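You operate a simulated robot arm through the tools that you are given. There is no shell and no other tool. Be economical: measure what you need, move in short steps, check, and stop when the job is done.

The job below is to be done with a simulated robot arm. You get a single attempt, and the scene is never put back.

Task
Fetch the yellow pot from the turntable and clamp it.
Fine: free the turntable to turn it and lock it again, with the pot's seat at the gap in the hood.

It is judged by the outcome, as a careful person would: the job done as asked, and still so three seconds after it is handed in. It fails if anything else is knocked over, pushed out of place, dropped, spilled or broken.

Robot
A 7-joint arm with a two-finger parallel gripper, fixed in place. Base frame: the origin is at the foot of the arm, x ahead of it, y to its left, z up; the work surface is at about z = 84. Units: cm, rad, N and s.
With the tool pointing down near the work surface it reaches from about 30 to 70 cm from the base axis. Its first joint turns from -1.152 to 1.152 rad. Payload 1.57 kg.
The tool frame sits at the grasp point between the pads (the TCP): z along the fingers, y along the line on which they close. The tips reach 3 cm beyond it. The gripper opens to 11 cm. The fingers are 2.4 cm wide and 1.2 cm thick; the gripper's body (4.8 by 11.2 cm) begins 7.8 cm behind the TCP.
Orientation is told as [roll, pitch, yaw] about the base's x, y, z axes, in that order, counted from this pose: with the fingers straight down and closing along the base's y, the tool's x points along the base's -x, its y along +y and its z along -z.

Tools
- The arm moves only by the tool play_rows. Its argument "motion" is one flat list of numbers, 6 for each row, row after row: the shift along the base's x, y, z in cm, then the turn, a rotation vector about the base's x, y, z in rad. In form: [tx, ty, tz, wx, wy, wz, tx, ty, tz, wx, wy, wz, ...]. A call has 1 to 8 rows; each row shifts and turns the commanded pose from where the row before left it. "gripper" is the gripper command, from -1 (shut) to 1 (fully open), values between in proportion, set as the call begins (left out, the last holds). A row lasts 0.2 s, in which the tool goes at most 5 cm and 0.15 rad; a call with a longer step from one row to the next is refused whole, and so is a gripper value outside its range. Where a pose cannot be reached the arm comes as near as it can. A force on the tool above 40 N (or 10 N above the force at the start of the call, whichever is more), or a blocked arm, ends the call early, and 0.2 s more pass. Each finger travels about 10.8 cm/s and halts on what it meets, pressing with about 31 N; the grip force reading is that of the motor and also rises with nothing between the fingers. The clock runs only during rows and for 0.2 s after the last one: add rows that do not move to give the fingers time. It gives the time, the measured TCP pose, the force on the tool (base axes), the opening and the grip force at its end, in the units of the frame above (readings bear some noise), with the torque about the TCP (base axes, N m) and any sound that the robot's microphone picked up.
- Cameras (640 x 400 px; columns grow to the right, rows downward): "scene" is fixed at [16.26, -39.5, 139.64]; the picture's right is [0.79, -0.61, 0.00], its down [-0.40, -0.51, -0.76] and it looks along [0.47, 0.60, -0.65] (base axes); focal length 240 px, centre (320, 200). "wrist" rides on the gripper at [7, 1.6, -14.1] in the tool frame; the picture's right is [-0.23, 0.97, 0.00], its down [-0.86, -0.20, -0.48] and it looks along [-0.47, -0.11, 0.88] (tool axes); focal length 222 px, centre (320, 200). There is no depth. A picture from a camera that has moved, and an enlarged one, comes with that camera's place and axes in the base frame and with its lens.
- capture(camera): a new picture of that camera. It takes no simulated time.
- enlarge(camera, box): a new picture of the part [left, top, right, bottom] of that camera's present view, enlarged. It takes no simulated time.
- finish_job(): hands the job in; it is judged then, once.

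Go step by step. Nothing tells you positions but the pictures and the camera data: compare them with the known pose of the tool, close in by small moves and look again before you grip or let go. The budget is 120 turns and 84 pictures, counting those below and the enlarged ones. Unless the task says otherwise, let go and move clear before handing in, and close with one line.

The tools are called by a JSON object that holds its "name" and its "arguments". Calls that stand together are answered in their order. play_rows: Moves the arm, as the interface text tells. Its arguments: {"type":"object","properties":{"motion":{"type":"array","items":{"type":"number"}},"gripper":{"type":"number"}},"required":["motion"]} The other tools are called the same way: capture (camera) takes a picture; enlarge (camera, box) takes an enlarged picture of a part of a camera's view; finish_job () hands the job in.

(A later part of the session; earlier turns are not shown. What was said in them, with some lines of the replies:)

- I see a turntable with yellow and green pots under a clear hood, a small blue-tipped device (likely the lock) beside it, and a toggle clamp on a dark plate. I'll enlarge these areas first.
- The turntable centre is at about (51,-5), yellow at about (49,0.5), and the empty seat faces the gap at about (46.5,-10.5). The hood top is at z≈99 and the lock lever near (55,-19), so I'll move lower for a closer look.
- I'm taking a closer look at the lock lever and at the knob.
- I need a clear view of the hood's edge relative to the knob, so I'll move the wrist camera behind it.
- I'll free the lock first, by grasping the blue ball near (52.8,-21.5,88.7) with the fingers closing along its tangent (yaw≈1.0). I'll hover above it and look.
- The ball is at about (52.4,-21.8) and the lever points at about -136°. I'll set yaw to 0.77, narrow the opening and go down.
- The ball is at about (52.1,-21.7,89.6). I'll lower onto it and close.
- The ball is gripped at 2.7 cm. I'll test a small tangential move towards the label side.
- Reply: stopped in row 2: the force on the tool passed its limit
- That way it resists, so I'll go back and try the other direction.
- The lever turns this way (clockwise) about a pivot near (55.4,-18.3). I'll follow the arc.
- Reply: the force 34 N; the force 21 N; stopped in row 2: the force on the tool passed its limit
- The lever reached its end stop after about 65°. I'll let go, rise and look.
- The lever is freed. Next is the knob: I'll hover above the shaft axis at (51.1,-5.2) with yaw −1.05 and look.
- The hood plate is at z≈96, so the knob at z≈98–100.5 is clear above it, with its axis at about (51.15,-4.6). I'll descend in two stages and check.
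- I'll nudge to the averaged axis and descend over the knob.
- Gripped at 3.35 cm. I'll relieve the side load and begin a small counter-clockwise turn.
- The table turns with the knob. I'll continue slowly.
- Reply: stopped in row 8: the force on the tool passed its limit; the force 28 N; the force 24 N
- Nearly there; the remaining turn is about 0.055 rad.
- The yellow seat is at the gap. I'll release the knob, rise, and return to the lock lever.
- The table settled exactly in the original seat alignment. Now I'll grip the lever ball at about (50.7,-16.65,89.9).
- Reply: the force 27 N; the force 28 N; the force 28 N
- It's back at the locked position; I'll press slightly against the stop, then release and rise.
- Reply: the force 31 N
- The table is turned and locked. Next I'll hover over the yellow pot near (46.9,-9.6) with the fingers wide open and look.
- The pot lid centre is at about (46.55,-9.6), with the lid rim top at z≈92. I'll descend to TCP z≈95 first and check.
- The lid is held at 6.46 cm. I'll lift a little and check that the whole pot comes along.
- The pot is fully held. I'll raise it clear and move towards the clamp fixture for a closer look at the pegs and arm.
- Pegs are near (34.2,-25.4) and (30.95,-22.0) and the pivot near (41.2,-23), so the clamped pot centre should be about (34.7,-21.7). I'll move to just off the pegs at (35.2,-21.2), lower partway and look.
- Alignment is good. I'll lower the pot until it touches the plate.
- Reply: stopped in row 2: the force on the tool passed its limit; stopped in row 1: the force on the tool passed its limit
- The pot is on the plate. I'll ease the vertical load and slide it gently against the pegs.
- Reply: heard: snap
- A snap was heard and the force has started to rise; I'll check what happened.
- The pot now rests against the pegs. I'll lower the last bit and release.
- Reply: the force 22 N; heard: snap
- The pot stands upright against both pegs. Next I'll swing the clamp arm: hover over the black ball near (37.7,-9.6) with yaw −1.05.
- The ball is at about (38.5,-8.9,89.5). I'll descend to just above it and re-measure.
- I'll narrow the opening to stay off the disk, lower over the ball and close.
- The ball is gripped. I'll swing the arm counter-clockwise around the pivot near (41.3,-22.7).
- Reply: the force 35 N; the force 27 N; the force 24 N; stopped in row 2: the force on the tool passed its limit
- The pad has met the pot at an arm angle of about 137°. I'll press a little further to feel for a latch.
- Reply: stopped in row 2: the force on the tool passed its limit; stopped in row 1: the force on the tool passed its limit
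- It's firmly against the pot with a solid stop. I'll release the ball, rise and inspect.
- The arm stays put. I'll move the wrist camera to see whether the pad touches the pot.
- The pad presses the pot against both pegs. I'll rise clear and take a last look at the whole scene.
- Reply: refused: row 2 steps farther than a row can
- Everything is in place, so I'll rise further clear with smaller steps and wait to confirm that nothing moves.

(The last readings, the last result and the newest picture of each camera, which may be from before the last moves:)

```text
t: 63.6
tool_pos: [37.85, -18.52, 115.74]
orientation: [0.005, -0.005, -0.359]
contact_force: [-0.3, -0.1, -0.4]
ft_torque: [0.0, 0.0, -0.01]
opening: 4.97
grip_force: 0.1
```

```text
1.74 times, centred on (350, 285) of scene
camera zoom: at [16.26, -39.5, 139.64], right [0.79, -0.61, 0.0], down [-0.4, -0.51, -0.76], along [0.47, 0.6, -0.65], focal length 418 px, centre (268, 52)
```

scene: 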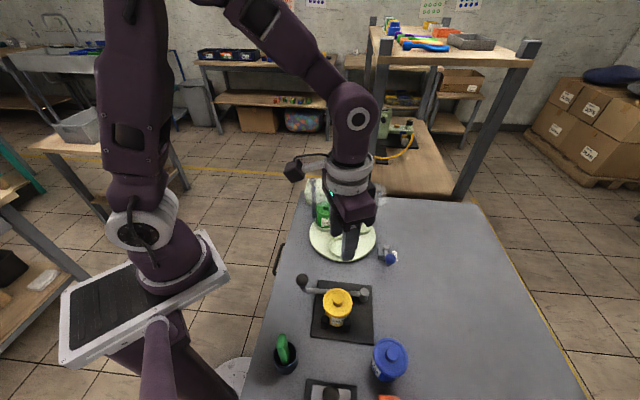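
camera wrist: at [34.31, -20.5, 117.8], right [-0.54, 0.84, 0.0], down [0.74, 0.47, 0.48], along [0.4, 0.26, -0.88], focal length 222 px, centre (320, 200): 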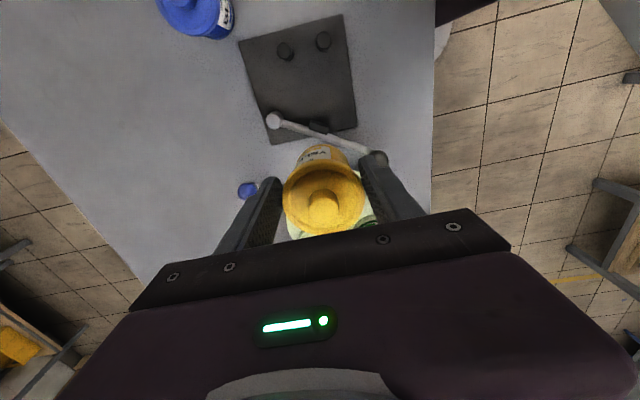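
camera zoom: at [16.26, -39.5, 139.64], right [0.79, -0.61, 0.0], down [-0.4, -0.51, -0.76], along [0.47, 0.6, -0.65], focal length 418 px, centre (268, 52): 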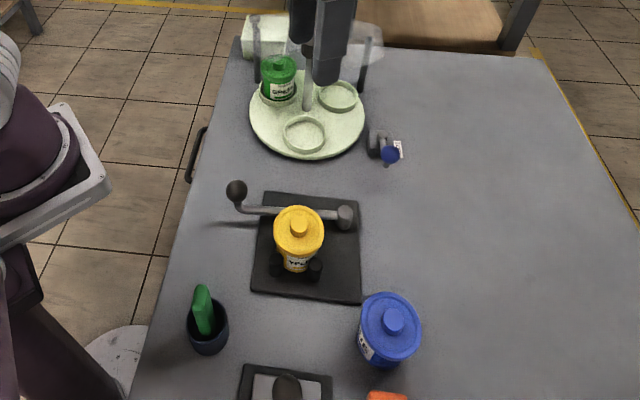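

The yellow pot is clamped, the turntable is locked with the pot's now-empty seat at the gap, the other objects stand where they were, and the arm is clear, so I'm handing in.

{"name": "finish_job", "arguments": {}}

```text
The job is handed in.
```

The yellow pot is off the turntable and held by the clamp against its two pegs. The turntable is locked again with the pot's seat at the gap in the hood. I heard two "snap" sounds while setting the pot down and couldn't tell what made them; nothing looked broken or out of place in the last pictures.
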